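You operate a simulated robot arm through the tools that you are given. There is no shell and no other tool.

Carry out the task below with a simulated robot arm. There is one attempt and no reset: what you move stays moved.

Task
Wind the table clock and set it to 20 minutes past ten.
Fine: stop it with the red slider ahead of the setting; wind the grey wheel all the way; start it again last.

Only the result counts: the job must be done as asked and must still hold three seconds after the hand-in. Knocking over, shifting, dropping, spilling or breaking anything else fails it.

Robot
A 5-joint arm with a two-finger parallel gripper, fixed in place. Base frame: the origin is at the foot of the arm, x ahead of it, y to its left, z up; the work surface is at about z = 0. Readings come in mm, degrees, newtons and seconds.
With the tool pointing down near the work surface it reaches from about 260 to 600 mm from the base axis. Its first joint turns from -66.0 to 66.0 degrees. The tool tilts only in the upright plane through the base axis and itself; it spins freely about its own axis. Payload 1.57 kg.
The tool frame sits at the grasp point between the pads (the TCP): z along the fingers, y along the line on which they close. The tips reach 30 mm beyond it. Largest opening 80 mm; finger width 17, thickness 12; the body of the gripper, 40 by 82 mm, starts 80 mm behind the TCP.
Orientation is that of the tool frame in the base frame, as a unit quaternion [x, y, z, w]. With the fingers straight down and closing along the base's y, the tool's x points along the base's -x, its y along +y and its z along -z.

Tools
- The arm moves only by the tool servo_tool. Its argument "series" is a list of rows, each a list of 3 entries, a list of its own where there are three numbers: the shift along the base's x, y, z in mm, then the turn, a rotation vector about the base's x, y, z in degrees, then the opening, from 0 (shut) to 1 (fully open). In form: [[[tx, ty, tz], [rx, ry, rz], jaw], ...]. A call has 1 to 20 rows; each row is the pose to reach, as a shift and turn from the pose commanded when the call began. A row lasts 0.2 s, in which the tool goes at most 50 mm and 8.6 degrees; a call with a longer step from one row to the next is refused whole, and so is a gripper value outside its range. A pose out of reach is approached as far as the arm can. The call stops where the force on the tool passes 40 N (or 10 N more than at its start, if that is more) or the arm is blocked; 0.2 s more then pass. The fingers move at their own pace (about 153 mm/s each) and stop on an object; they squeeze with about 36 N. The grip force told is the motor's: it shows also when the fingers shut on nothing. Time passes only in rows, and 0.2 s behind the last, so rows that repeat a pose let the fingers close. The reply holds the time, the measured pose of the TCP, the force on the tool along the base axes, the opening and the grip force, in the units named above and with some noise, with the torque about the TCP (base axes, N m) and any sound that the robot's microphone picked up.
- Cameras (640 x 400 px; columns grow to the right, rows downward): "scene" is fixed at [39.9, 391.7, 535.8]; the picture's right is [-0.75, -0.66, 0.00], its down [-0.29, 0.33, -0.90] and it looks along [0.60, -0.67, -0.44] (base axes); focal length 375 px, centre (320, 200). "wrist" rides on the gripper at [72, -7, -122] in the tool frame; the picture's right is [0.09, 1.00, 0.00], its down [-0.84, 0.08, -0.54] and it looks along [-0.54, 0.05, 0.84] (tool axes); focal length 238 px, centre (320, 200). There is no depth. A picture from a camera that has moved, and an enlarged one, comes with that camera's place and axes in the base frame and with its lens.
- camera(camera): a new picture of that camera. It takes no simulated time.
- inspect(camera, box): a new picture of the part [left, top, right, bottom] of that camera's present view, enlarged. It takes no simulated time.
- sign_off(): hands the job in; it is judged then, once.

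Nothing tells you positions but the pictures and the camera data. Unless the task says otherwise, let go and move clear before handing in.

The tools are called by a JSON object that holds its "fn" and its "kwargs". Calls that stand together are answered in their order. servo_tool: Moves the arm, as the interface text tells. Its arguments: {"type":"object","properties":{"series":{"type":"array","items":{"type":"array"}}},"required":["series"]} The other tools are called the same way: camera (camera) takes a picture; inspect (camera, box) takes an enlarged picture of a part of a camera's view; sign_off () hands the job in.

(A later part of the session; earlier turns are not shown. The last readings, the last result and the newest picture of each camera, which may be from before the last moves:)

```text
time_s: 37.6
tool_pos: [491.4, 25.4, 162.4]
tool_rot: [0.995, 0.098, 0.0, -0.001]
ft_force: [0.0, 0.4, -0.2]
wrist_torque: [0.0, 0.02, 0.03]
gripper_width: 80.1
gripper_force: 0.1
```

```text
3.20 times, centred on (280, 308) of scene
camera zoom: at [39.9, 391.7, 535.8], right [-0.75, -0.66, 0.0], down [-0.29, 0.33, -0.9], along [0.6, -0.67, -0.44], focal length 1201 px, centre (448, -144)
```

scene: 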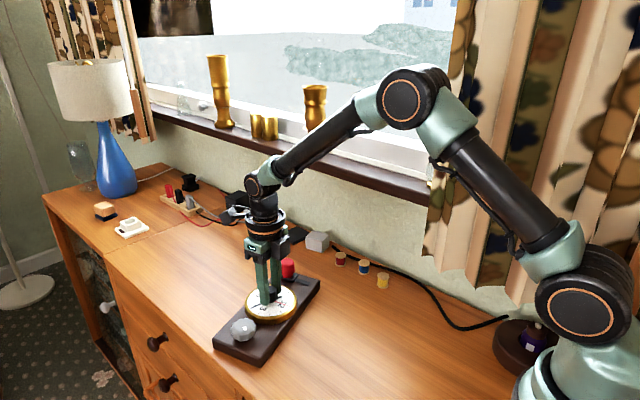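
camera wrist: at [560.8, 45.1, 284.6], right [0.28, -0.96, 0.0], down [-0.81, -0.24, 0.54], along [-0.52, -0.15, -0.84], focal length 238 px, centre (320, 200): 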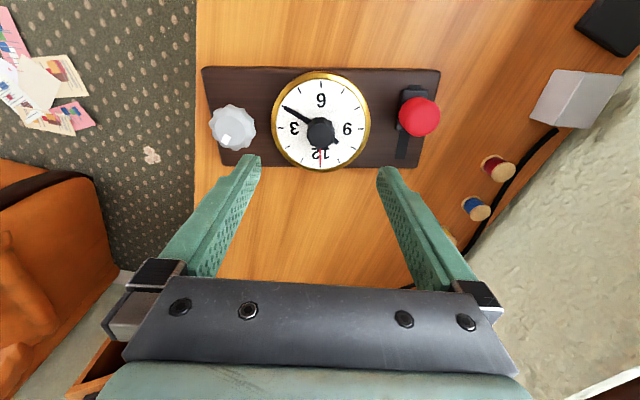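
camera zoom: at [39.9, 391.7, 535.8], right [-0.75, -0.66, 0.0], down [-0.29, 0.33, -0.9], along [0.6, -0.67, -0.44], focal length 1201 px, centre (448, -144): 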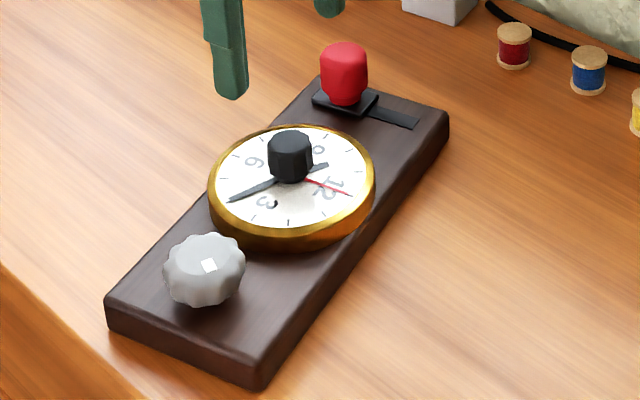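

The time is set: minute hand at 120°, hour hand a third past 10. The plate now lies rotated about -70°, with the grey wheel near (469, 110), so I'll move above the wheel and check its position.

{"fn": "servo_tool", "kwargs": {"series": [[[-7, 28, 0], [0, 0, 0], 1], [[-14, 56, 0], [0, 0, 0], 1], [[-22, 85, 0], [0, 0, 0], 1], [[-22, 85, 0], [0, 0, 0], 1]]}}

{"fn": "camera", "kwargs": {"camera": "wrist"}}

{"fn": "inspect", "kwargs": {"camera": "wrist", "box": [260, 70, 400, 190]}}

```text
time_s: 38.6
tool_pos: [485.3, 35.7, 163.3]
tool_rot: [0.995, 0.101, 0.001, 0.001]
ft_force: [0.3, 1.1, -0.2]
wrist_torque: [0.0, 0.0, 0.02]
gripper_width: 80.0
gripper_force: 0.0
out of reach, approached as far as the arm can: row 1, 2, 3, 4
```

```text
taken
camera wrist: at [554.4, 56.0, 284.9], right [0.29, -0.96, 0.0], down [-0.8, -0.25, 0.54], along [-0.52, -0.16, -0.84], focal length 238 px, centre (320, 200)
```

wrist: 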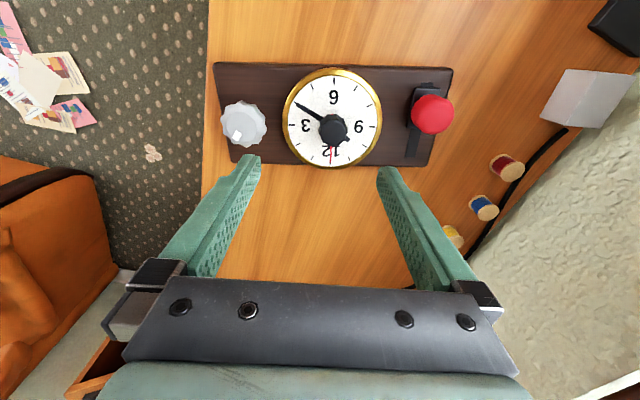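

```text
3.33 times, centred on (330, 130) of wrist
camera zoom: at [554.4, 56.0, 284.9], right [0.29, -0.96, 0.0], down [-0.8, -0.25, 0.54], along [-0.52, -0.16, -0.84], focal length 794 px, centre (287, 433)
```

zoom: 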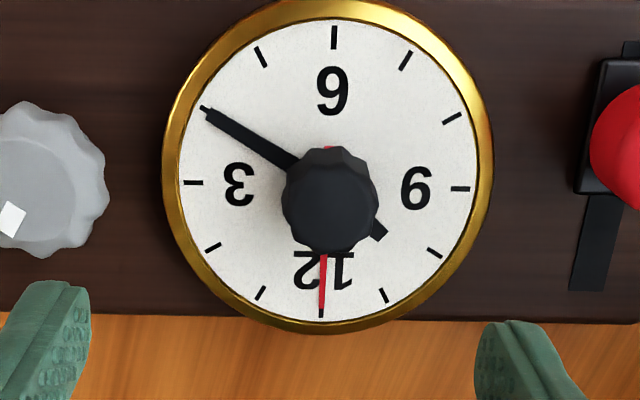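

The last joint hit its spin limit at around -173° relative to the base joint, so the arm couldn't follow. I'll unwind the spin toward positive, which also gives a long clockwise stroke for winding.

{"fn": "servo_tool", "kwargs": {"series": [[[0, 0, 0], [0, 0, 8.5], 1], [[0, 0, 0], [0, 0, 17], 1], [[0, 0, 0], [0, 0, 25.5], 1], [[0, 0, 0], [0, 0, 34], 1], [[0, 0, 0], [0, 0, 42.5], 1], [[0, 0, 0], [0, 0, 51], 1], [[0, 0, 0], [0, 0, 59.5], 1], [[0, 0, 0], [0, 0, 68], 1], [[0, 0, 0], [0, 0, 76.5], 1], [[0, 0, 0], [0, 0, 85], 1], [[0, 0, 0], [0, 0, 93.5], 1], [[0, 0, 0], [0, 0, 102], 1], [[0, 0, 0], [0, 0, 110.5], 1], [[0, 0, 0], [0, 0, 119], 1], [[0, 0, 0], [0, 0, 127.5], 1], [[0, 0, 0], [0, 0, 136], 1], [[0, 0, 0], [0, 0, 144.5], 1], [[0, 0, 0], [0, 0, 153], 1], [[0, 0, 0], [0, 0, 161.5], 1], [[0, 0, 0], [0, 0, 170], 1]]}}

{"fn": "camera", "kwargs": {"camera": "wrist"}}

```text
time_s: 42.8
tool_pos: [483.6, 30.9, 165.6]
tool_rot: [-0.012, 1.0, 0.0, 0.0]
ft_force: [0.0, 0.0, -0.1]
wrist_torque: [0.01, 0.04, 0.01]
gripper_width: 80.0
gripper_force: 0.1
```

```text
taken
camera wrist: at [414.0, 22.6, 287.5], right [-0.12, 0.99, 0.0], down [0.83, 0.1, 0.54], along [0.54, 0.06, -0.84], focal length 238 px, centre (320, 200)
```

wrist: 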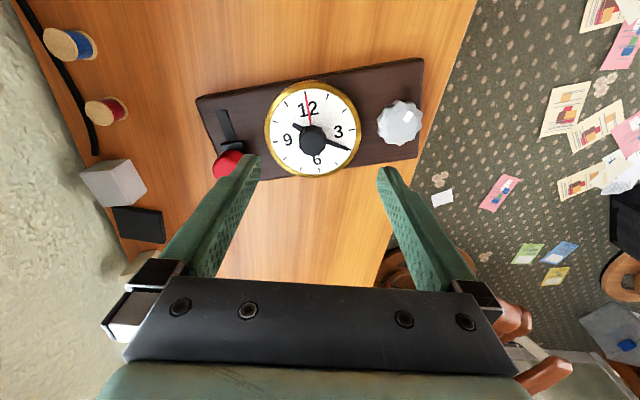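

The view confirms 10:20. The grey wheel is at about (467, 108). I'll move above it while spinning on to about +150° so I have a long clockwise stroke.

{"fn": "servo_tool", "kwargs": {"series": [[[-3, 13, 0], [0, 0, 8.2], 1], [[-6, 26, 0], [0, 0, 16.4], 1], [[-9, 39, 0], [0, 0, 24.6], 1], [[-12, 52, 0], [0, 0, 32.8], 1], [[-15, 65, 0], [0, 0, 41], 1], [[-18.5, 77, 0], [0, 0, 49.2], 1], [[-18.5, 77, 0], [0, 0, 57.4], 1], [[-18.5, 77, 0], [0, 0, 65.6], 1], [[-18.5, 77, 0], [0, 0, 73.8], 1], [[-18.5, 77, 0], [0, 0, 82], 1], [[-18.5, 77, 0], [0, 0, 90.2], 1], [[-18.5, 77, 0], [0, 0, 98.4], 1], [[-18.5, 77, 0], [0, 0, 106.6], 1], [[-18.5, 77, 0], [0, 0, 114.8], 1], [[-18.5, 77, 0], [0, 0, 123], 1], [[-18.5, 77, 0], [0, 0, 131.2], 1], [[-18.5, 77, 0], [0, 0, 139.4], 1], [[-18.5, 77, 0], [0, 0, 147.6], 1], [[-18.5, 77, 0], [0, 0, 147.6], 1]]}}

{"fn": "camera", "kwargs": {"camera": "wrist"}}

{"fn": "inspect", "kwargs": {"camera": "wrist", "box": [250, 70, 390, 190]}}

```text
time_s: 46.8
tool_pos: [466.4, 109.8, 164.4]
tool_rot: [0.964, -0.268, 0.0, -0.001]
ft_force: [0.2, 0.2, -0.9]
wrist_torque: [0.01, 0.03, 0.01]
gripper_width: 79.8
gripper_force: 0.0
```

```text
taken
camera wrist: at [532.0, 76.9, 286.6], right [-0.44, -0.9, 0.0], down [-0.76, 0.37, 0.54], along [-0.49, 0.24, -0.84], focal length 238 px, centre (320, 200)
```

wrist: 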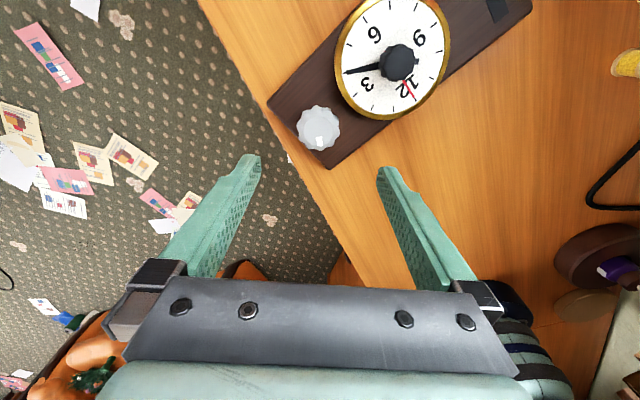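

```text
3.33 times, centred on (320, 130) of wrist
camera zoom: at [532.0, 76.9, 286.6], right [-0.44, -0.9, 0.0], down [-0.76, 0.37, 0.54], along [-0.49, 0.24, -0.84], focal length 794 px, centre (320, 433)
```

zoom: 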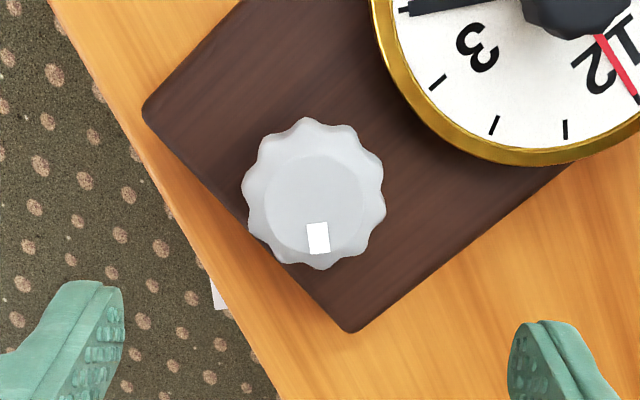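

The wheel is centred under the gripper to within about 1 mm. I'll lower to tips at z≈34 and grip it.

{"fn": "servo_tool", "kwargs": {"series": [[[0.7, 0.9, -25], [0, 0, 0], 1], [[0.7, 0.9, -50], [0, 0, 0], 1], [[0.7, 0.9, -75], [0, 0, 0], 1], [[0.7, 0.9, -90], [0, 0, 0], 1], [[0.7, 0.9, -100], [0, 0, 0], 1], [[0.7, 0.9, -100], [0, 0, 0], 1]]}}

{"fn": "camera", "kwargs": {"camera": "wrist"}}

{"fn": "inspect", "kwargs": {"camera": "scene", "box": [190, 245, 350, 370]}}

```text
time_s: 48.2
tool_pos: [466.4, 110.5, 64.3]
tool_rot: [0.963, -0.269, 0.0, 0.0]
ft_force: [0.5, 0.2, 0.5]
wrist_torque: [-0.03, 0.01, 0.01]
gripper_width: 80.2
gripper_force: 0.0
```

```text
taken
camera wrist: at [532.1, 77.5, 186.6], right [-0.44, -0.9, 0.0], down [-0.76, 0.37, 0.54], along [-0.49, 0.24, -0.84], focal length 238 px, centre (320, 200)
```

wrist: 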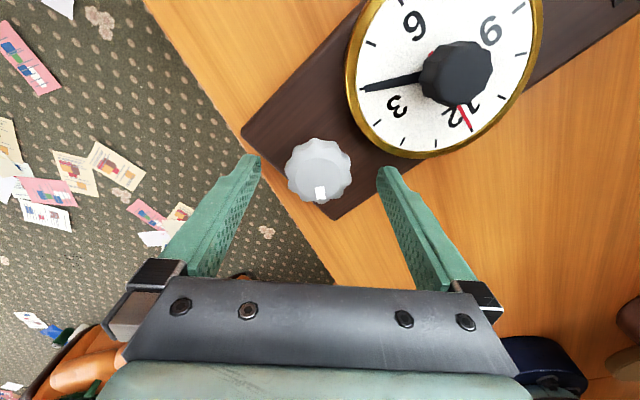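

```text
3.20 times, centred on (270, 308) of scene
camera zoom: at [39.9, 391.7, 535.8], right [-0.75, -0.66, 0.0], down [-0.29, 0.33, -0.9], along [0.6, -0.67, -0.44], focal length 1201 px, centre (480, -144)
```

zoom: 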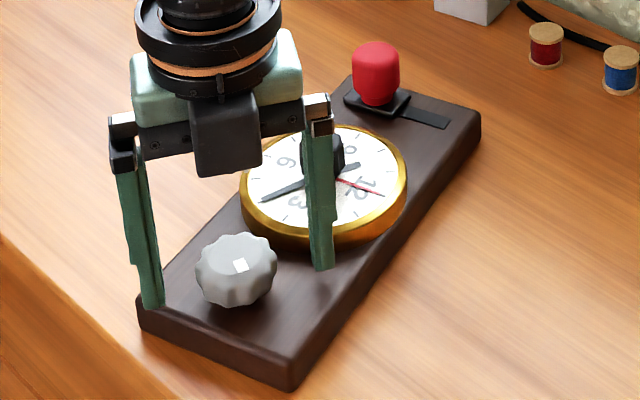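

{"fn": "servo_tool", "kwargs": {"series": [[[0, 0, 0], [0, 0, 0], 0.7], [[0, 0, 0], [0, 0, 0], 0.45], [[0, 0, 0], [0, 0, 0], 0.45], [[0, 0, 0], [0, 0, 0], 0.45]]}}

{"fn": "inspect", "kwargs": {"camera": "wrist", "box": [240, 80, 400, 230]}}

```text
time_s: 49.2
tool_pos: [466.3, 109.0, 64.5]
tool_rot: [0.963, -0.27, 0.001, 0.0]
ft_force: [-1.3, 4.3, -0.4]
wrist_torque: [-0.1, -0.78, 0.04]
gripper_width: 41.8
gripper_force: 36.5
```

```text
2.67 times, centred on (320, 155) of wrist
camera zoom: at [532.1, 77.8, 186.9], right [-0.44, -0.9, 0.0], down [-0.76, 0.37, 0.54], along [-0.49, 0.24, -0.84], focal length 636 px, centre (320, 320)
```

zoom: 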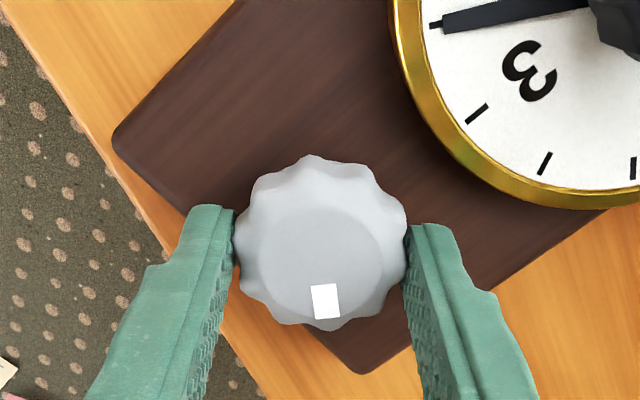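

The wheel is gripped at 41.8 mm. I'll add downward load and start a slow clockwise turn.

{"fn": "servo_tool", "kwargs": {"series": [[[0, 0, -0.7], [0, 0, 0], 0.45], [[0, 0, -1.4], [0, 0, 0], 0.45], [[0, 0, -2], [0, 0, 0], 0.45], [[0, 0, -2], [0, 0, 0], 0.45]]}}

```text
time_s: 50.2
tool_pos: [466.8, 110.5, 64.5]
tool_rot: [0.963, -0.269, -0.001, -0.001]
ft_force: [-14.9, -2.4, 28.6]
wrist_torque: [-0.11, 0.31, -0.02]
gripper_width: 42.5
gripper_force: 35.6
```

{"fn": "servo_tool", "kwargs": {"series": [[[0, 0, 0.4], [0, 0, -1], 0.45], [[0, 0, 0.4], [0, 0, -2], 0.45], [[0, 0, 0.4], [0, 0, -3.5], 0.45], [[0, 0, 0.4], [0, 0, -5], 0.45], [[0, 0, 0.4], [0, 0, -6.5], 0.45], [[0, 0, 0.4], [0, 0, -8], 0.45], [[0, 0, 0.4], [0, 0, -9.5], 0.45], [[0, 0, 0.4], [0, 0, -11], 0.45], [[0, 0, 0.4], [0, 0, -12.5], 0.45], [[0, 0, 0.4], [0, 0, -14], 0.45], [[0, 0, 0.4], [0, 0, -15], 0.45]]}}

{"fn": "inspect", "kwargs": {"camera": "wrist", "box": [240, 80, 400, 230]}}

```text
time_s: 52.6
tool_pos: [467.7, 109.9, 63.2]
tool_rot: [0.92, -0.393, 0.0, -0.001]
ft_force: [-5.2, 1.6, 17.8]
wrist_torque: [0.21, 0.7, 0.0]
gripper_width: 42.1
gripper_force: 35.8
```

```text
2.67 times, centred on (320, 155) of wrist
camera zoom: at [522.9, 62.0, 185.2], right [-0.66, -0.76, 0.0], down [-0.64, 0.55, 0.54], along [-0.41, 0.36, -0.84], focal length 636 px, centre (320, 320)
```

zoom: 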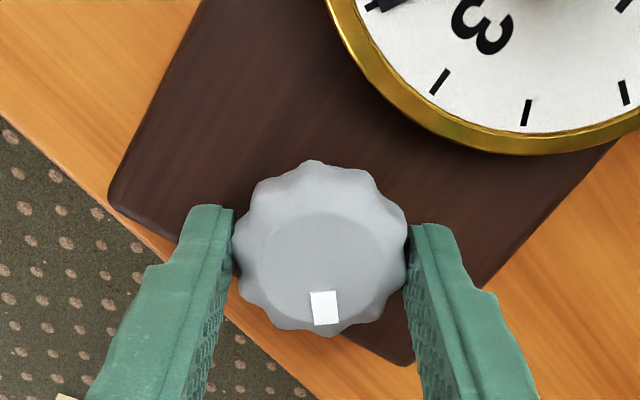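

The wheel turns while the plate stays put relative to the table edge. I'll continue with longer strokes.

{"fn": "servo_tool", "kwargs": {"series": [[[0, 0, 0], [0, 0, -2], 0.45], [[0, 0, 0], [0, 0, -4], 0.45], [[0, 0, 0], [0, 0, -6], 0.45], [[0, 0, 0], [0, 0, -8], 0.45], [[0, 0, 0], [0, 0, -10], 0.45], [[0, 0, 0], [0, 0, -12], 0.45], [[0, 0, 0], [0, 0, -14], 0.45], [[0, 0, 0], [0, 0, -16], 0.45], [[0, 0, 0], [0, 0, -18], 0.45], [[0, 0, 0], [0, 0, -20], 0.45], [[0, 0, 0], [0, 0, -22], 0.45], [[0, 0, 0], [0, 0, -24], 0.45], [[0, 0, 0], [0, 0, -26], 0.45], [[0, 0, 0], [0, 0, -28], 0.45], [[0, 0, 0], [0, 0, -30], 0.45], [[0, 0, 0], [0, 0, -32], 0.45], [[0, 0, 0], [0, 0, -34], 0.45], [[0, 0, 0], [0, 0, -36], 0.45], [[0, 0, 0], [0, 0, -38], 0.45], [[0, 0, 0], [0, 0, -40], 0.45]]}}

{"fn": "inspect", "kwargs": {"camera": "wrist", "box": [240, 80, 400, 230]}}

{"fn": "inspect", "kwargs": {"camera": "scene", "box": [190, 245, 350, 370]}}

```text
time_s: 56.8
tool_pos: [467.1, 110.3, 62.7]
tool_rot: [0.73, -0.684, -0.002, 0.001]
ft_force: [0.1, -1.2, -0.7]
wrist_torque: [-0.06, 0.02, 0.01]
gripper_width: 42.5
gripper_force: 35.6
```

```text
2.67 times, centred on (320, 155) of wrist
camera zoom: at [478.7, 38.0, 184.9], right [-0.99, -0.16, 0.0], down [-0.13, 0.83, 0.54], along [-0.09, 0.53, -0.84], focal length 636 px, centre (320, 320)
```

zoom: 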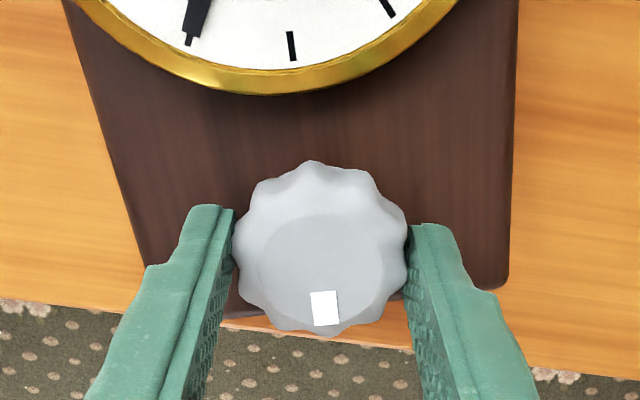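

```text
3.20 times, centred on (270, 308) of scene
camera zoom: at [40.0, 391.7, 535.8], right [-0.75, -0.66, 0.0], down [-0.29, 0.33, -0.9], along [0.6, -0.67, -0.44], focal length 1201 px, centre (480, -144)
```

zoom: 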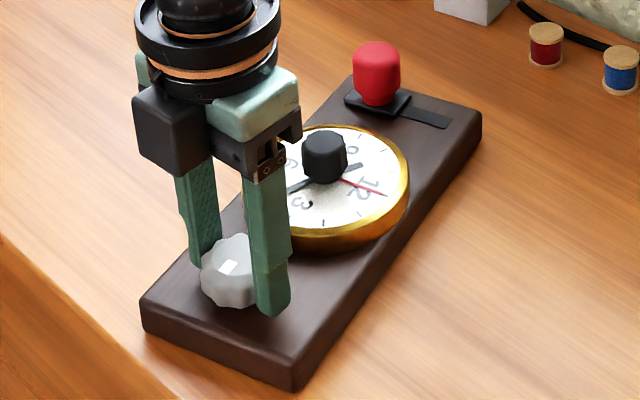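

The plate hasn't moved, but the pressing force has relaxed to near zero. I'll re-press a little and keep winding.

{"fn": "servo_tool", "kwargs": {"series": [[[0, 0, -0.6], [0, 0, 0], 0.45], [[0, 0, -1.2], [0, 0, -2], 0.45], [[0, 0, -1.2], [0, 0, -4], 0.45], [[0, 0, -1.2], [0, 0, -6], 0.45], [[0, 0, -1.2], [0, 0, -8], 0.45], [[0, 0, -1.2], [0, 0, -10], 0.45], [[0, 0, -1.2], [0, 0, -12], 0.45], [[0, 0, -1.2], [0, 0, -14], 0.45], [[0, 0, -1.2], [0, 0, -16], 0.45], [[0, 0, -1.2], [0, 0, -18], 0.45], [[0, 0, -1.2], [0, 0, -20], 0.45], [[0, 0, -1.2], [0, 0, -22], 0.45], [[0, 0, -1.2], [0, 0, -24], 0.45], [[0, 0, -1.2], [0, 0, -26], 0.45], [[0, 0, -1.2], [0, 0, -28], 0.45], [[0, 0, -1.2], [0, 0, -30], 0.45], [[0, 0, -1.2], [0, 0, -32], 0.45], [[0, 0, -1.2], [0, 0, -34], 0.45], [[0, 0, -1.2], [0, 0, -36], 0.45], [[0, 0, -1.2], [0, 0, -38], 0.45]]}}

{"fn": "inspect", "kwargs": {"camera": "wrist", "box": [240, 80, 400, 230]}}

{"fn": "inspect", "kwargs": {"camera": "scene", "box": [190, 245, 350, 370]}}

```text
time_s: 61.0
tool_pos: [468.7, 109.6, 61.9]
tool_rot: [-0.468, 0.884, 0.0, 0.001]
ft_force: [3.4, 9.1, 9.6]
wrist_torque: [0.37, -0.26, 0.0]
gripper_width: 42.0
gripper_force: 36.5
```

```text
2.67 times, centred on (320, 155) of wrist
camera zoom: at [433.1, 45.8, 184.4], right [-0.88, 0.48, 0.0], down [0.4, 0.74, 0.54], along [0.26, 0.47, -0.84], focal length 636 px, centre (320, 320)
```

zoom: 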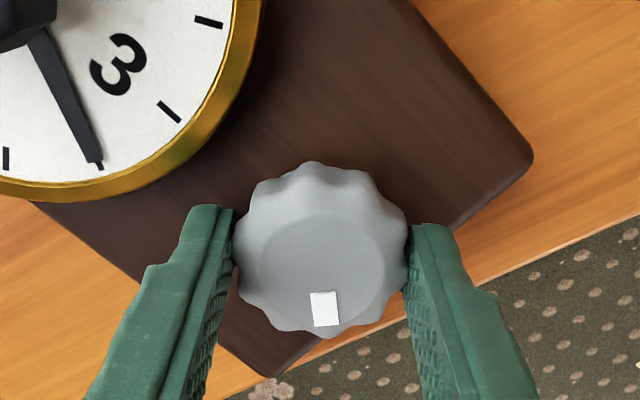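

```text
3.20 times, centred on (270, 308) of scene
camera zoom: at [39.9, 391.7, 535.8], right [-0.75, -0.66, 0.0], down [-0.29, 0.33, -0.9], along [0.6, -0.67, -0.44], focal length 1201 px, centre (480, -144)
```

zoom: 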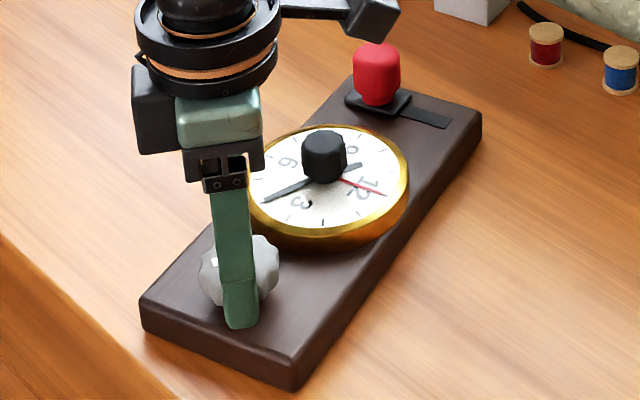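

Still good: the plate is fixed and about 93° is wound so far. I'll continue.

{"fn": "servo_tool", "kwargs": {"series": [[[0, 0, -0.3], [0, 0, -2.5], 0.45], [[0, 0, -0.3], [0, 0, -5], 0.45], [[0, 0, -0.3], [0, 0, -7.5], 0.45], [[0, 0, -0.3], [0, 0, -10], 0.45], [[0, 0, -0.3], [0, 0, -12.5], 0.45], [[0, 0, -0.5], [0, 0, -15], 0.45], [[0, 0, -0.5], [0, 0, -17.5], 0.45], [[0, 0, -0.5], [0, 0, -20], 0.45], [[0, 0, -0.5], [0, 0, -22.5], 0.45], [[0, 0, -0.5], [0, 0, -25], 0.45], [[0, 0, -0.7], [0, 0, -27.5], 0.45], [[0, 0, -0.7], [0, 0, -30], 0.45], [[0, 0, -0.7], [0, 0, -32.5], 0.45], [[0, 0, -0.7], [0, 0, -35], 0.45], [[0, 0, -0.7], [0, 0, -37.5], 0.45], [[0, 0, -0.9], [0, 0, -40], 0.45], [[0, 0, -0.9], [0, 0, -42.5], 0.45], [[0, 0, -0.9], [0, 0, -45], 0.45], [[0, 0, -0.9], [0, 0, -47.5], 0.45], [[0, 0, -0.9], [0, 0, -50], 0.45]]}}

{"fn": "inspect", "kwargs": {"camera": "wrist", "box": [240, 80, 400, 230]}}

{"fn": "inspect", "kwargs": {"camera": "scene", "box": [190, 245, 350, 370]}}

```text
time_s: 65.2
tool_pos: [467.7, 109.6, 60.9]
tool_rot: [-0.05, 0.999, 0.001, 0.0]
ft_force: [6.4, -1.6, 19.9]
wrist_torque: [-0.12, 0.68, 0.04]
gripper_width: 42.4
gripper_force: 36.3
```

```text
2.67 times, centred on (320, 155) of wrist
camera zoom: at [397.1, 95.1, 183.7], right [-0.19, 0.98, 0.0], down [0.82, 0.16, 0.54], along [0.53, 0.1, -0.84], focal length 636 px, centre (320, 320)
```

zoom: 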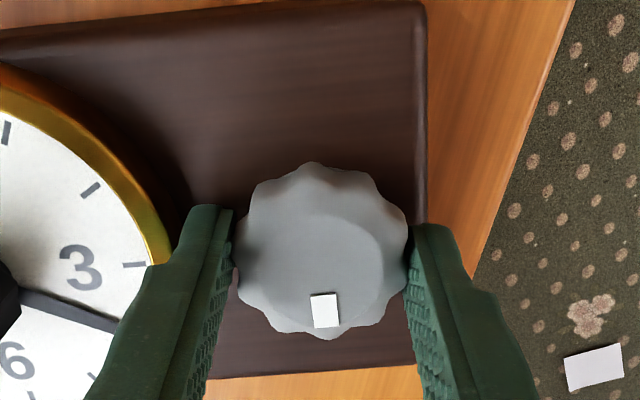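

```text
3.20 times, centred on (270, 308) of scene
camera zoom: at [39.8, 391.7, 535.8], right [-0.75, -0.66, 0.0], down [-0.29, 0.33, -0.9], along [0.6, -0.67, -0.44], focal length 1201 px, centre (480, -144)
```

zoom: 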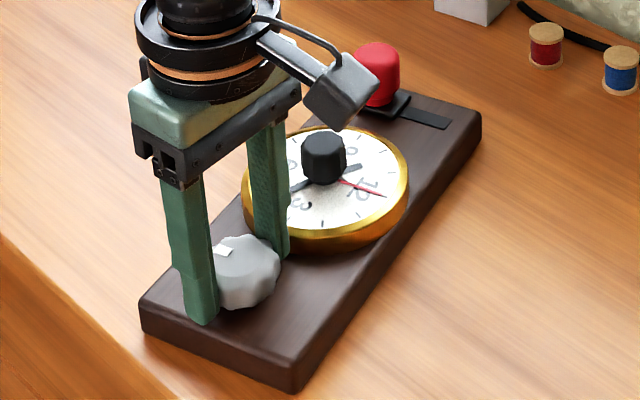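

143° is wound and the plate is unmoved. I'll continue without lowering further.

{"fn": "servo_tool", "kwargs": {"series": [[[0, 0, 0.2], [0, 0, -2.5], 0.45], [[0, 0, 0.2], [0, 0, -5], 0.45], [[0, 0, 0.2], [0, 0, -7.5], 0.45], [[0, 0, 0.2], [0, 0, -10], 0.45], [[0, 0, 0.2], [0, 0, -12.5], 0.45], [[0, 0, 0.2], [0, 0, -15], 0.45], [[0, 0, 0.2], [0, 0, -17.5], 0.45], [[0, 0, 0.2], [0, 0, -20], 0.45], [[0, 0, 0.2], [0, 0, -22.5], 0.45], [[0, 0, 0.1], [0, 0, -25], 0.45], [[0, 0, 0.1], [0, 0, -27.5], 0.45], [[0, 0, 0.1], [0, 0, -30], 0.45], [[0, 0, 0.1], [0, 0, -32.5], 0.45], [[0, 0, 0.1], [0, 0, -35], 0.45], [[0, 0, 0], [0, 0, -37.5], 0.45], [[0, 0, 0], [0, 0, -40], 0.45], [[0, 0, 0], [0, 0, -42.5], 0.45], [[0, 0, 0], [0, 0, -45], 0.45], [[0, 0, 0], [0, 0, -47.5], 0.45], [[0, 0, 0], [0, 0, -50], 0.45]]}}

{"fn": "inspect", "kwargs": {"camera": "wrist", "box": [240, 80, 400, 230]}}

{"fn": "inspect", "kwargs": {"camera": "scene", "box": [190, 245, 350, 370]}}

```text
time_s: 69.4
tool_pos: [467.5, 108.7, 61.6]
tool_rot: [0.377, 0.926, 0.001, 0.001]
ft_force: [5.4, -10.4, 12.5]
wrist_torque: [-0.42, -0.38, 0.01]
gripper_width: 42.2
gripper_force: 35.8
```

```text
2.67 times, centred on (320, 155) of wrist
camera zoom: at [411.4, 154.5, 183.4], right [0.63, 0.78, 0.0], down [0.65, -0.53, 0.54], along [0.42, -0.34, -0.84], focal length 636 px, centre (320, 320)
```

zoom: 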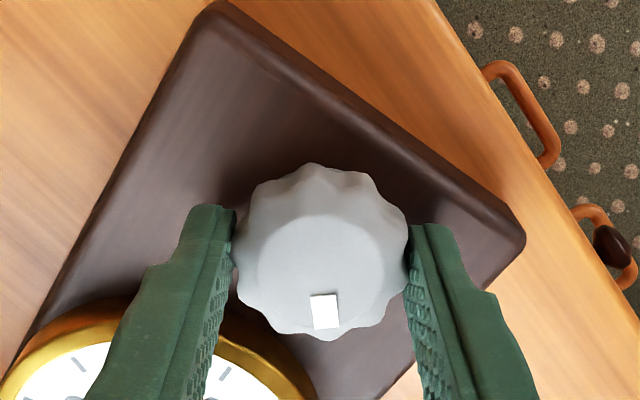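

```text
3.20 times, centred on (270, 308) of scene
camera zoom: at [39.9, 391.7, 535.8], right [-0.75, -0.66, 0.0], down [-0.29, 0.33, -0.9], along [0.6, -0.67, -0.44], focal length 1201 px, centre (480, -144)
```

zoom: 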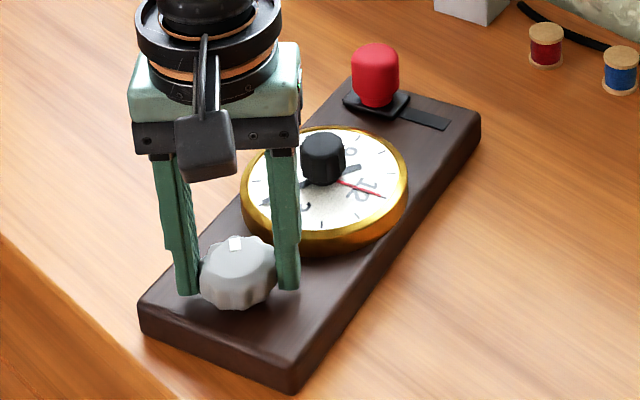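

193° is wound. I'll continue another 50°.

{"fn": "servo_tool", "kwargs": {"series": [[[0, 0, 0], [0, 0, -2.5], 0.45], [[0, 0, 0], [0, 0, -5], 0.45], [[0, 0, 0], [0, 0, -7.5], 0.45], [[0, 0, 0], [0, 0, -10], 0.45], [[0, 0, 0], [0, 0, -12.5], 0.45], [[0, 0, 0], [0, 0, -15], 0.45], [[0, 0, 0], [0, 0, -17.5], 0.45], [[0, 0, 0], [0, 0, -20], 0.45], [[0, 0, 0], [0, 0, -22.5], 0.45], [[0, 0, -0.1], [0, 0, -25], 0.45], [[0, 0, -0.1], [0, 0, -27.5], 0.45], [[0, 0, -0.1], [0, 0, -30], 0.45], [[0, 0, -0.1], [0, 0, -32.5], 0.45], [[0, 0, -0.1], [0, 0, -35], 0.45], [[0, 0, -0.2], [0, 0, -37.5], 0.45], [[0, 0, -0.2], [0, 0, -40], 0.45], [[0, 0, -0.2], [0, 0, -42.5], 0.45], [[0, 0, -0.2], [0, 0, -45], 0.45], [[0, 0, -0.2], [0, 0, -47.5], 0.45], [[0, 0, -0.2], [0, 0, -50], 0.45]]}}

{"fn": "inspect", "kwargs": {"camera": "wrist", "box": [240, 80, 400, 230]}}

{"fn": "inspect", "kwargs": {"camera": "scene", "box": [190, 245, 350, 370]}}

```text
time_s: 73.6
tool_pos: [466.8, 108.6, 60.8]
tool_rot: [0.733, 0.68, -0.001, -0.001]
ft_force: [-11.0, 1.3, 15.3]
wrist_torque: [0.16, 0.07, -0.01]
gripper_width: 41.9
gripper_force: 35.6
```

```text
2.67 times, centred on (320, 155) of wrist
camera zoom: at [466.5, 180.5, 182.9], right [1.0, 0.02, 0.0], down [0.02, -0.84, 0.54], along [0.01, -0.54, -0.84], focal length 636 px, centre (320, 320)
```

zoom: 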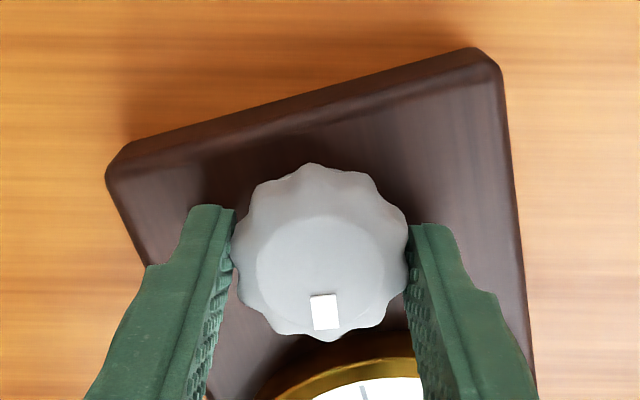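

```text
3.20 times, centred on (270, 308) of scene
camera zoom: at [39.9, 391.7, 535.8], right [-0.75, -0.66, 0.0], down [-0.29, 0.33, -0.9], along [0.6, -0.67, -0.44], focal length 1201 px, centre (480, -144)
```

zoom: 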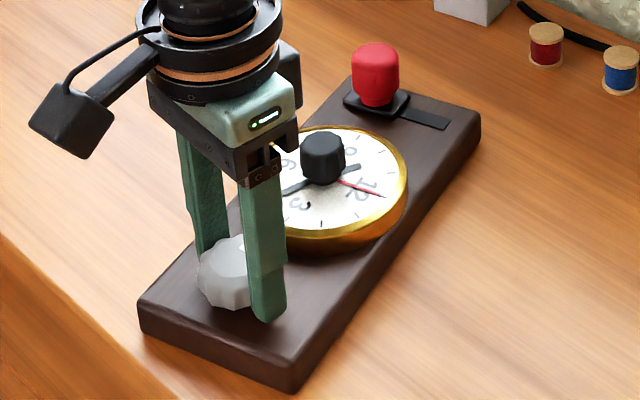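

243° is wound. I'll go another 50°, to near the joint limit.

{"fn": "servo_tool", "kwargs": {"series": [[[0, 0, 0], [0, 0, -2.5], 0.45], [[0, 0, 0], [0, 0, -5], 0.45], [[0, 0, 0], [0, 0, -7.5], 0.45], [[0, 0, 0], [0, 0, -10], 0.45], [[0, 0, 0], [0, 0, -12.5], 0.45], [[0, 0, 0], [0, 0, -15], 0.45], [[0, 0, 0], [0, 0, -17.5], 0.45], [[0, 0, 0], [0, 0, -20], 0.45], [[0, 0, 0], [0, 0, -22.5], 0.45], [[0, 0, 0], [0, 0, -25], 0.45], [[0, 0, 0], [0, 0, -27.5], 0.45], [[0, 0, 0], [0, 0, -30], 0.45], [[0, 0, 0], [0, 0, -32.5], 0.45], [[0, 0, 0], [0, 0, -35], 0.45], [[0, 0, 0], [0, 0, -37.5], 0.45], [[0, 0, 0], [0, 0, -40], 0.45], [[0, 0, 0], [0, 0, -42.5], 0.45], [[0, 0, 0], [0, 0, -45], 0.45], [[0, 0, 0], [0, 0, -47.5], 0.45], [[0, 0, 0], [0, 0, -50], 0.45]]}}

{"fn": "inspect", "kwargs": {"camera": "wrist", "box": [240, 80, 400, 230]}}

{"fn": "inspect", "kwargs": {"camera": "scene", "box": [190, 245, 350, 370]}}

```text
time_s: 77.8
tool_pos: [466.9, 109.2, 62.2]
tool_rot: [0.952, 0.308, -0.001, 0.0]
ft_force: [-1.7, -0.3, 5.7]
wrist_torque: [-0.04, 0.09, 0.85]
gripper_width: 42.0
gripper_force: 35.2
```

```text
2.67 times, centred on (320, 155) of wrist
camera zoom: at [522.1, 157.0, 183.0], right [0.66, -0.75, 0.0], down [-0.63, -0.55, 0.54], along [-0.41, -0.36, -0.84], focal length 636 px, centre (320, 320)
```

zoom: 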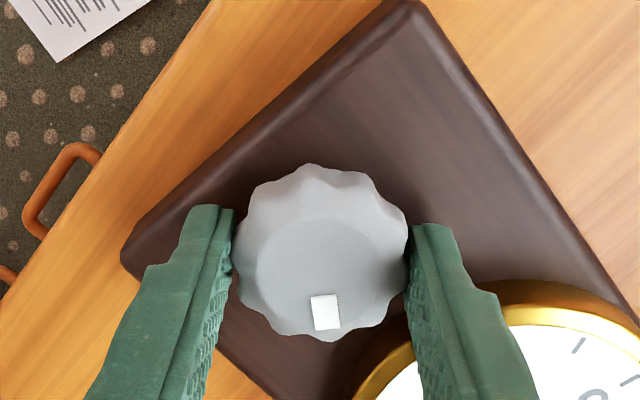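

```text
3.20 times, centred on (270, 308) of scene
camera zoom: at [39.9, 391.7, 535.8], right [-0.75, -0.66, 0.0], down [-0.29, 0.33, -0.9], along [0.6, -0.67, -0.44], focal length 1201 px, centre (480, -144)
```

zoom: 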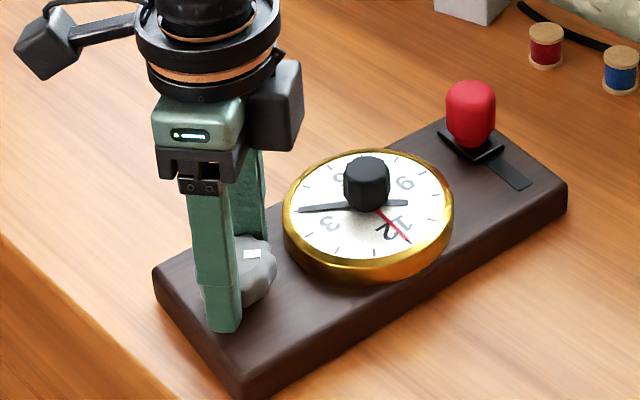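

The wheel now shows a clear hard stop: torque is 0.85 N·m and the plate began to turn instead. So it's fully wound after about 270°. I'll release it and rise to look at the state.

{"fn": "servo_tool", "kwargs": {"series": [[[0, 0, 0.3], [0, 0, 0], 0.6], [[0, 0, 0.3], [0, 0, 0], 0.8], [[0, 0, 0.3], [0, 0, 0], 1], [[0, 0, 25], [0, 0, 0], 1], [[0, 0, 60], [0, 0, 0], 1], [[0, 0, 100], [0, 0, 0], 1], [[0, 0, 100], [0, 0, 0], 1]]}}

{"fn": "camera", "kwargs": {"camera": "wrist"}}

{"fn": "camera", "kwargs": {"camera": "scene"}}

{"fn": "inspect", "kwargs": {"camera": "scene", "box": [200, 240, 360, 365]}}

```text
time_s: 79.4
tool_pos: [468.2, 109.7, 159.2]
tool_rot: [0.951, 0.308, -0.001, -0.001]
ft_force: [-1.1, 0.5, -0.1]
wrist_torque: [0.01, -0.03, 0.01]
gripper_width: 80.0
gripper_force: 0.0
```

```text
taken
camera wrist: at [523.0, 156.8, 282.5], right [0.66, -0.75, 0.0], down [-0.63, -0.55, 0.54], along [-0.41, -0.36, -0.84], focal length 238 px, centre (320, 200)
```

wrist: 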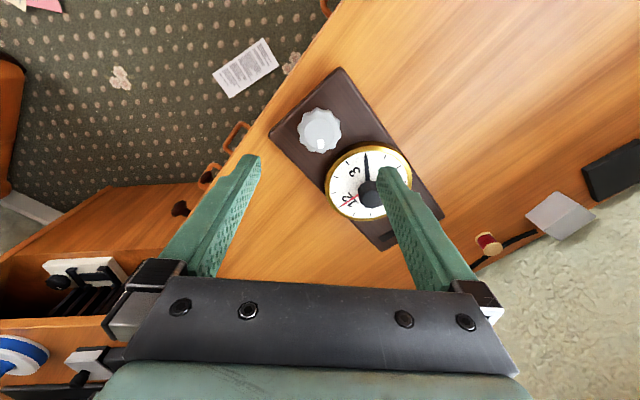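

```text
taken
```

scene: 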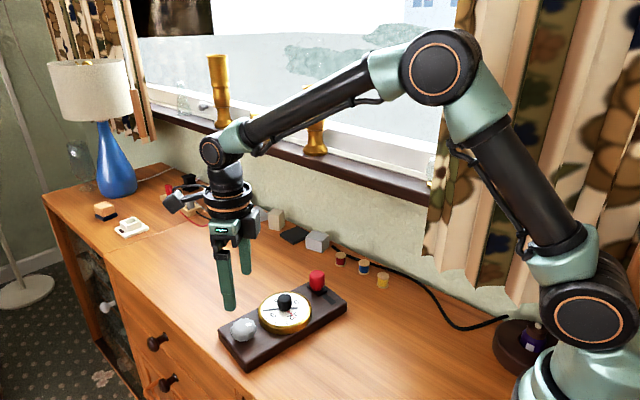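

```text
3.20 times, centred on (280, 302) of scene
camera zoom: at [39.9, 391.7, 535.8], right [-0.75, -0.66, 0.0], down [-0.29, 0.33, -0.9], along [0.6, -0.67, -0.44], focal length 1201 px, centre (448, -128)
```

zoom: 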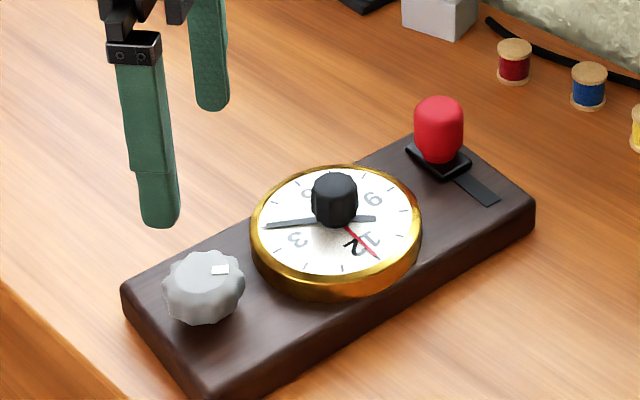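

{"fn": "inspect", "kwargs": {"camera": "wrist", "box": [250, 60, 430, 220]}}

```text
2.50 times, centred on (340, 140) of wrist
camera zoom: at [523.0, 156.8, 282.5], right [0.66, -0.75, 0.0], down [-0.63, -0.55, 0.54], along [-0.41, -0.36, -0.84], focal length 596 px, centre (270, 350)
```

zoom: 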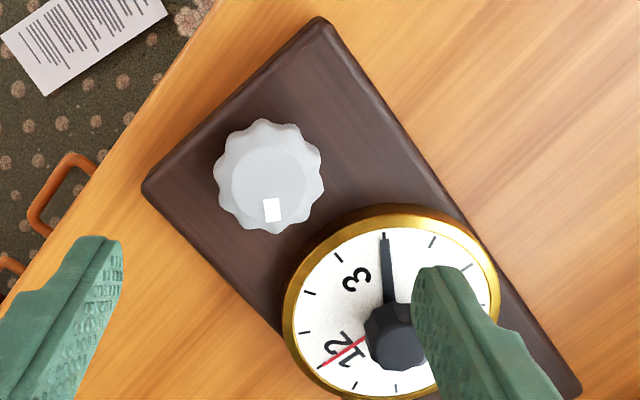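

By the marks, the wheel has turned about 265–270° relative to the plate. To be sure that was its stop and not the fingers catching the dial rim, I'll re-grip at another angle and test a few more degrees clockwise.

{"fn": "servo_tool", "kwargs": {"series": [[[0, 0, 0], [0, 0, 8.5], 1], [[0, 0, 0], [0, 0, 17], 1], [[0, 0, 0], [0, 0, 25.5], 1], [[0, 0, 0], [0, 0, 34], 1], [[0, 0, 0], [0, 0, 42.5], 1], [[0, 0, 0], [0, 0, 51], 1], [[0, 0, 0], [0, 0, 59.5], 1], [[0, 0, 0], [0, 0, 68], 1], [[0, 0, 0], [0, 0, 76.5], 1], [[0, 0, 0], [0, 0, 85], 1], [[0, 0, 0], [0, 0, 93], 1], [[0, 0, 0], [0, 0, 93], 1]]}}

{"fn": "camera", "kwargs": {"camera": "wrist"}}

{"fn": "inspect", "kwargs": {"camera": "wrist", "box": [250, 70, 390, 190]}}

```text
time_s: 82.0
tool_pos: [466.7, 110.2, 162.1]
tool_rot: [0.431, 0.902, 0.001, 0.0]
ft_force: [0.6, 0.6, -0.2]
wrist_torque: [0.01, 0.03, 0.0]
gripper_width: 80.1
gripper_force: 0.0
```

```text
taken
camera wrist: at [417.3, 160.7, 283.5], right [0.72, 0.7, 0.0], down [0.59, -0.6, 0.54], along [0.38, -0.39, -0.84], focal length 238 px, centre (320, 200)
```

wrist: 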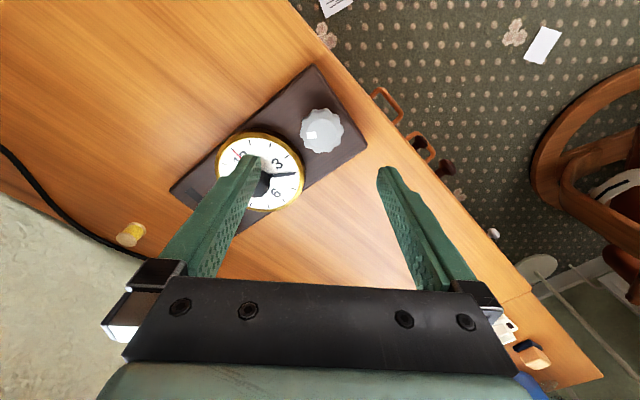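

```text
3.33 times, centred on (320, 130) of wrist
camera zoom: at [417.3, 160.7, 283.5], right [0.72, 0.7, 0.0], down [0.59, -0.6, 0.54], along [0.38, -0.39, -0.84], focal length 794 px, centre (320, 433)
```

zoom: 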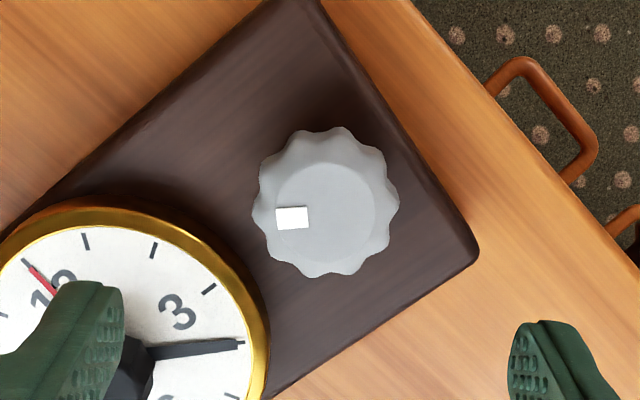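

At this angle the left finger would come down on the dial rim. I'll rotate so the fingers straddle the wheel across the plate's width instead.

{"fn": "servo_tool", "kwargs": {"series": [[[0.3, 0.1, 0], [0, 0, -8], 1], [[0.6, 0.2, 0], [0, 0, -16], 1], [[0.8, 0.2, 0], [0, 0, -24], 1], [[1.0, 0.3, 0], [0, 0, -32], 1], [[1.2, 0.3, 0], [0, 0, -40], 1], [[1.4, 0.4, 0], [0, 0, -47], 1], [[1.4, 0.4, 0], [0, 0, -47], 1]]}}

{"fn": "inspect", "kwargs": {"camera": "wrist", "box": [220, 60, 420, 220]}}

```text
time_s: 83.6
tool_pos: [468.7, 110.8, 162.4]
tool_rot: [0.757, 0.654, 0.0, -0.001]
ft_force: [0.5, 0.4, -0.2]
wrist_torque: [0.03, -0.07, 0.02]
gripper_width: 80.0
gripper_force: 0.0
```

```text
2.50 times, centred on (320, 140) of wrist
camera zoom: at [473.2, 181.8, 283.1], right [1.0, -0.05, 0.0], down [-0.04, -0.84, 0.54], along [-0.03, -0.54, -0.84], focal length 596 px, centre (320, 350)
```

zoom: 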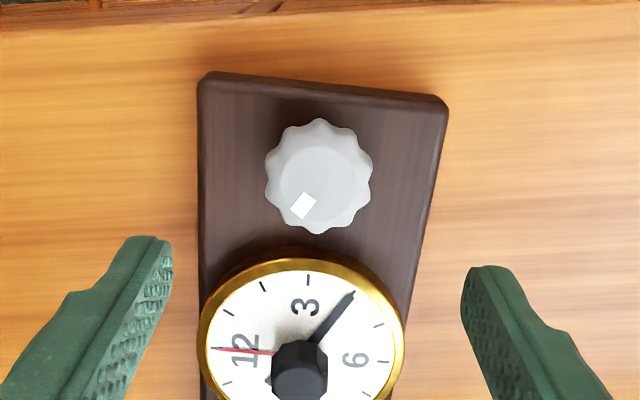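

{"fn": "servo_tool", "kwargs": {"series": [[[-0.8, 0, -25], [0, 0, 0], 1], [[-0.8, 0, -50], [0, 0, 0], 1], [[-0.8, 0, -75], [0, 0, 0], 1], [[-0.8, 0, -97], [0, 0, 0], 1], [[-0.8, 0, -97], [0, 0, 0], 0.7], [[-0.8, 0, -97], [0, 0, 0], 0.45], [[-0.8, 0, -97], [0, 0, 0], 0.45], [[-0.8, 0, -97], [0, 0, 0], 0.45]]}}

{"fn": "inspect", "kwargs": {"camera": "wrist", "box": [220, 70, 420, 230]}}

```text
time_s: 85.4
tool_pos: [468.3, 110.4, 61.4]
tool_rot: [0.756, 0.655, 0.0, 0.0]
ft_force: [2.9, 0.5, 0.2]
wrist_torque: [0.45, -0.52, 0.08]
gripper_width: 42.4
gripper_force: 35.9
```

```text
2.50 times, centred on (320, 150) of wrist
camera zoom: at [471.6, 182.0, 183.9], right [1.0, -0.05, 0.0], down [-0.04, -0.84, 0.54], along [-0.03, -0.54, -0.84], focal length 596 px, centre (320, 325)
```

zoom: 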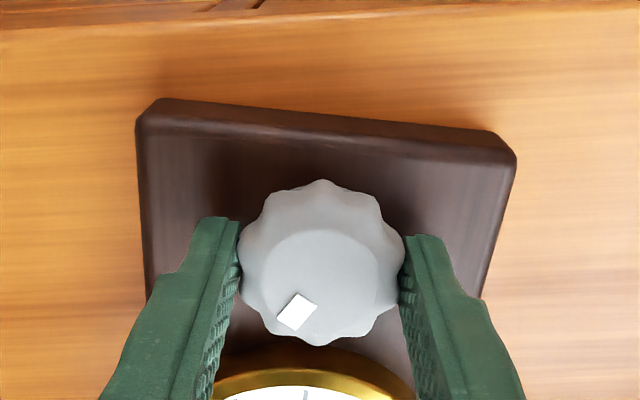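

{"fn": "servo_tool", "kwargs": {"series": [[[0, 0, -0.7], [0, 0, 0], 0.45], [[0, 0, -1.4], [0, 0, 0], 0.45], [[0, 0, -1.4], [0, 0, -1], 0.45], [[0, 0, -1.4], [0, 0, -2], 0.45], [[0, 0, -1.4], [0, 0, -3], 0.45], [[0, 0, -1.4], [0, 0, -4], 0.45]]}}

{"fn": "inspect", "kwargs": {"camera": "wrist", "box": [220, 70, 420, 230]}}

```text
time_s: 86.8
tool_pos: [467.5, 110.7, 62.5]
tool_rot: [0.778, 0.628, 0.0, -0.001]
ft_force: [-0.6, -0.7, 0.2]
wrist_torque: [0.01, -0.04, 0.72]
gripper_width: 41.9
gripper_force: 36.1
```

```text
2.50 times, centred on (320, 150) of wrist
camera zoom: at [477.4, 181.3, 184.0], right [0.99, -0.12, 0.0], down [-0.1, -0.83, 0.54], along [-0.07, -0.54, -0.84], focal length 596 px, centre (320, 325)
```

zoom: 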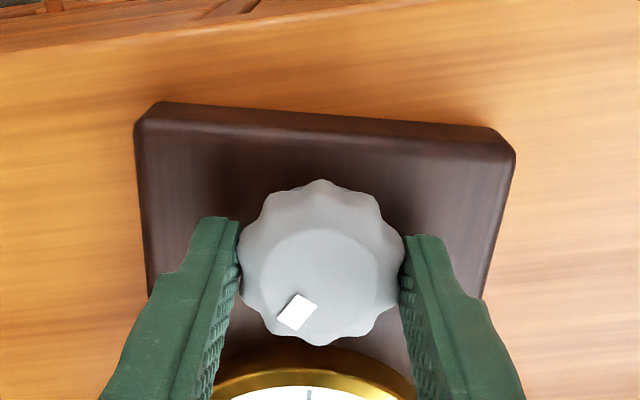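

The torque came up immediately (0.72 N·m) and the wheel stayed fixed to the plate, so it is fully wound. I'll release, rise and move over the dial; I'd also like to bring the clock back to its original place and orientation.

{"fn": "servo_tool", "kwargs": {"series": [[[0, 0, 0], [0, 0, 0], 0.6], [[0, 0, 0], [0, 0, 0], 0.8], [[0, 0, 0], [0, 0, 0], 1], [[0, 0, 30], [0, 0, 0], 1], [[0, 0, 65], [0, 0, 0], 1], [[0, 0, 98], [0, 0, 0], 1], [[-8, -28, 98], [0, 0, 0], 1], [[-16, -56, 98], [0, 0, 0], 1], [[-24, -85, 98], [0, 0, 0], 1], [[-24, -85, 98], [0, 0, 0], 1]]}}

{"fn": "camera", "kwargs": {"camera": "wrist"}}

{"fn": "inspect", "kwargs": {"camera": "wrist", "box": [240, 60, 400, 200]}}

{"fn": "camera", "kwargs": {"camera": "scene"}}

```text
time_s: 89.0
tool_pos: [442.4, 23.4, 159.7]
tool_rot: [0.778, 0.628, 0.001, 0.0]
ft_force: [0.3, 0.4, -0.2]
wrist_torque: [0.0, -0.02, 0.02]
gripper_width: 79.8
gripper_force: 0.0
```

```text
taken
camera wrist: at [451.7, 95.5, 281.6], right [0.99, -0.12, 0.0], down [-0.1, -0.83, 0.54], along [-0.06, -0.54, -0.84], focal length 238 px, centre (320, 200)
```

wrist: 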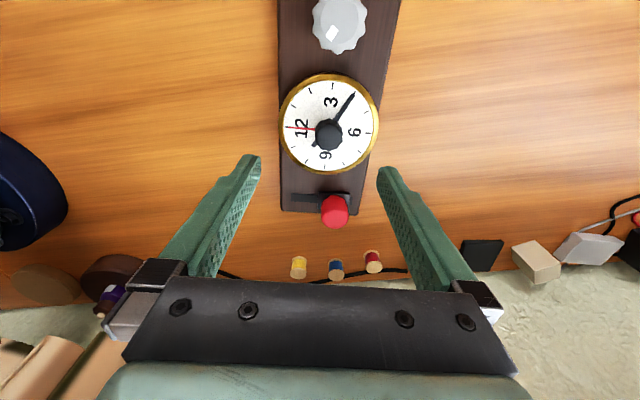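

```text
2.86 times, centred on (320, 130) of wrist
camera zoom: at [451.7, 95.5, 281.6], right [0.99, -0.12, 0.0], down [-0.1, -0.83, 0.54], along [-0.06, -0.54, -0.84], focal length 681 px, centre (320, 400)
```

zoom: 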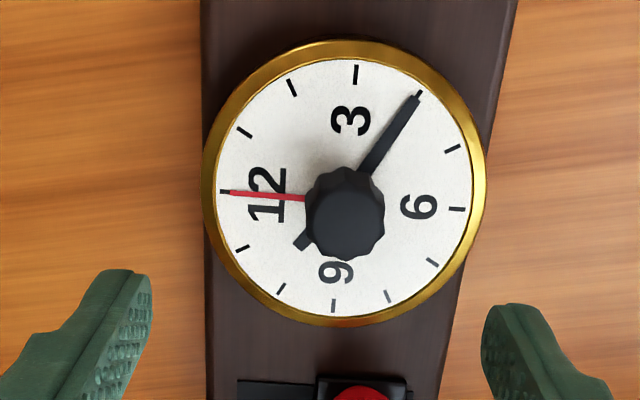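

```text
taken
```

scene: 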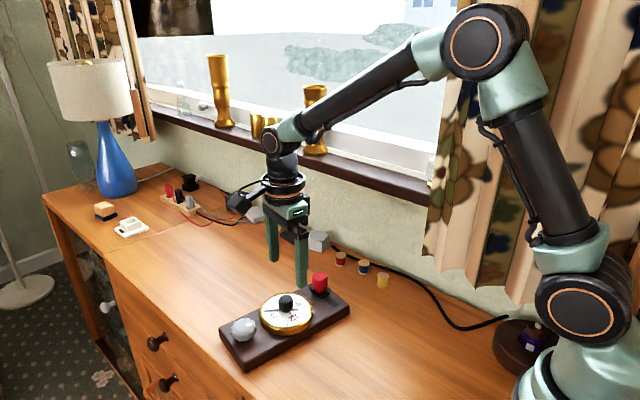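

The dial centre is now near (451, 23.5), with the plate about 98° clockwise from where it started. A quick turn of the black knob carried the plate and a slow pressed turn moved the hand, so I can grip the knob and rotate the clock back quickly. I'll lower and grip first.

{"fn": "servo_tool", "kwargs": {"series": [[[4, 0, -25], [0, 0, 0], 1], [[7.9, -0.1, -50], [0, 0, 0], 1], [[7.9, -0.1, -70], [0, 0, 0], 1], [[7.9, -0.1, -82], [0, 0, 0], 1], [[7.9, -0.1, -82], [0, 0, 0], 0.6], [[7.9, -0.1, -82], [0, 0, 0], 0.25], [[7.9, -0.1, -82], [0, 0, 0], 0.25], [[7.9, -0.1, -82], [0, 0, 0], 0.25]]}}

{"fn": "inspect", "kwargs": {"camera": "wrist", "box": [240, 80, 400, 230]}}

```text
time_s: 90.8
tool_pos: [450.5, 24.2, 76.6]
tool_rot: [0.778, 0.628, 0.0, 0.0]
ft_force: [3.5, -0.6, -0.3]
wrist_torque: [0.08, -0.27, -0.01]
gripper_width: 26.8
gripper_force: 35.6
```

```text
2.67 times, centred on (320, 155) of wrist
camera zoom: at [459.8, 94.8, 198.9], right [0.99, -0.12, 0.0], down [-0.1, -0.83, 0.54], along [-0.07, -0.54, -0.84], focal length 636 px, centre (320, 320)
```

zoom: 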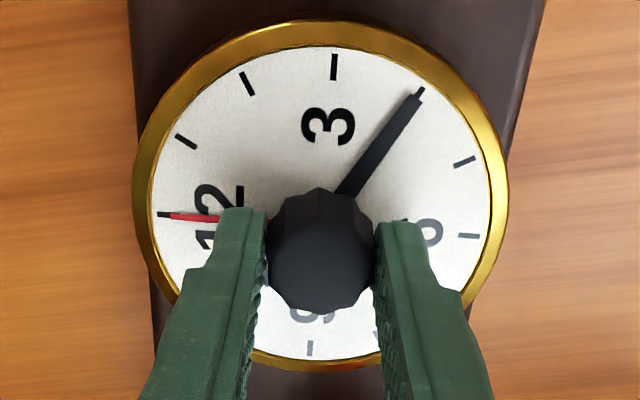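

{"fn": "servo_tool", "kwargs": {"series": [[[0, 0, 0], [0, 0, 8.5], 0.25], [[0, 0, 0], [0, 0, 17], 0.25], [[0, 0, 0], [0, 0, 25.5], 0.25], [[0, 0, 0], [0, 0, 34], 0.25], [[0, 0, 0], [0, 0, 42.5], 0.25], [[0, 0, 0], [0, 0, 51], 0.25], [[0, 0, 0], [0, 0, 51], 0.25]]}}

{"fn": "inspect", "kwargs": {"camera": "wrist", "box": [240, 80, 400, 230]}}

{"fn": "inspect", "kwargs": {"camera": "scene", "box": [200, 240, 360, 365]}}

```text
time_s: 92.4
tool_pos: [451.2, 25.3, 78.9]
tool_rot: [0.432, 0.902, 0.0, 0.0]
ft_force: [1.3, 0.0, -0.1]
wrist_torque: [0.0, -0.02, 0.0]
gripper_width: 26.3
gripper_force: 36.5
```

```text
2.67 times, centred on (320, 155) of wrist
camera zoom: at [401.6, 76.3, 200.2], right [0.72, 0.7, 0.0], down [0.59, -0.6, 0.54], along [0.38, -0.39, -0.84], focal length 636 px, centre (320, 320)
```

zoom: 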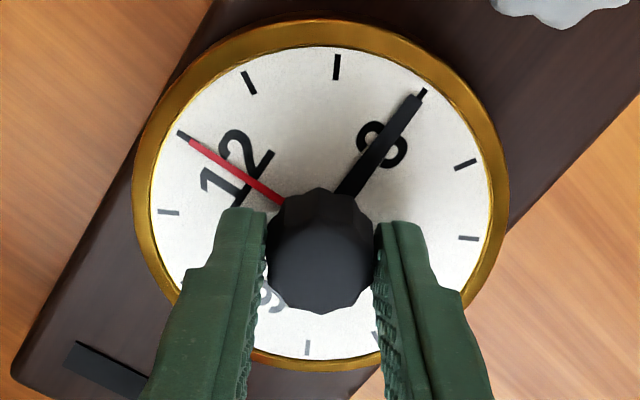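

```text
3.20 times, centred on (280, 302) of scene
camera zoom: at [40.0, 391.7, 535.7], right [-0.75, -0.66, 0.0], down [-0.29, 0.33, -0.9], along [0.6, -0.67, -0.44], focal length 1201 px, centre (448, -128)
```

zoom: 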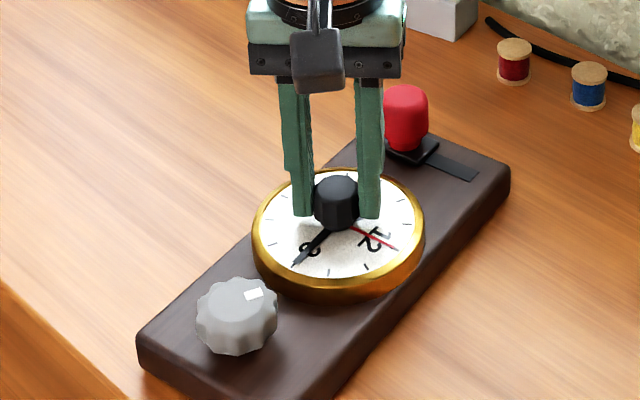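

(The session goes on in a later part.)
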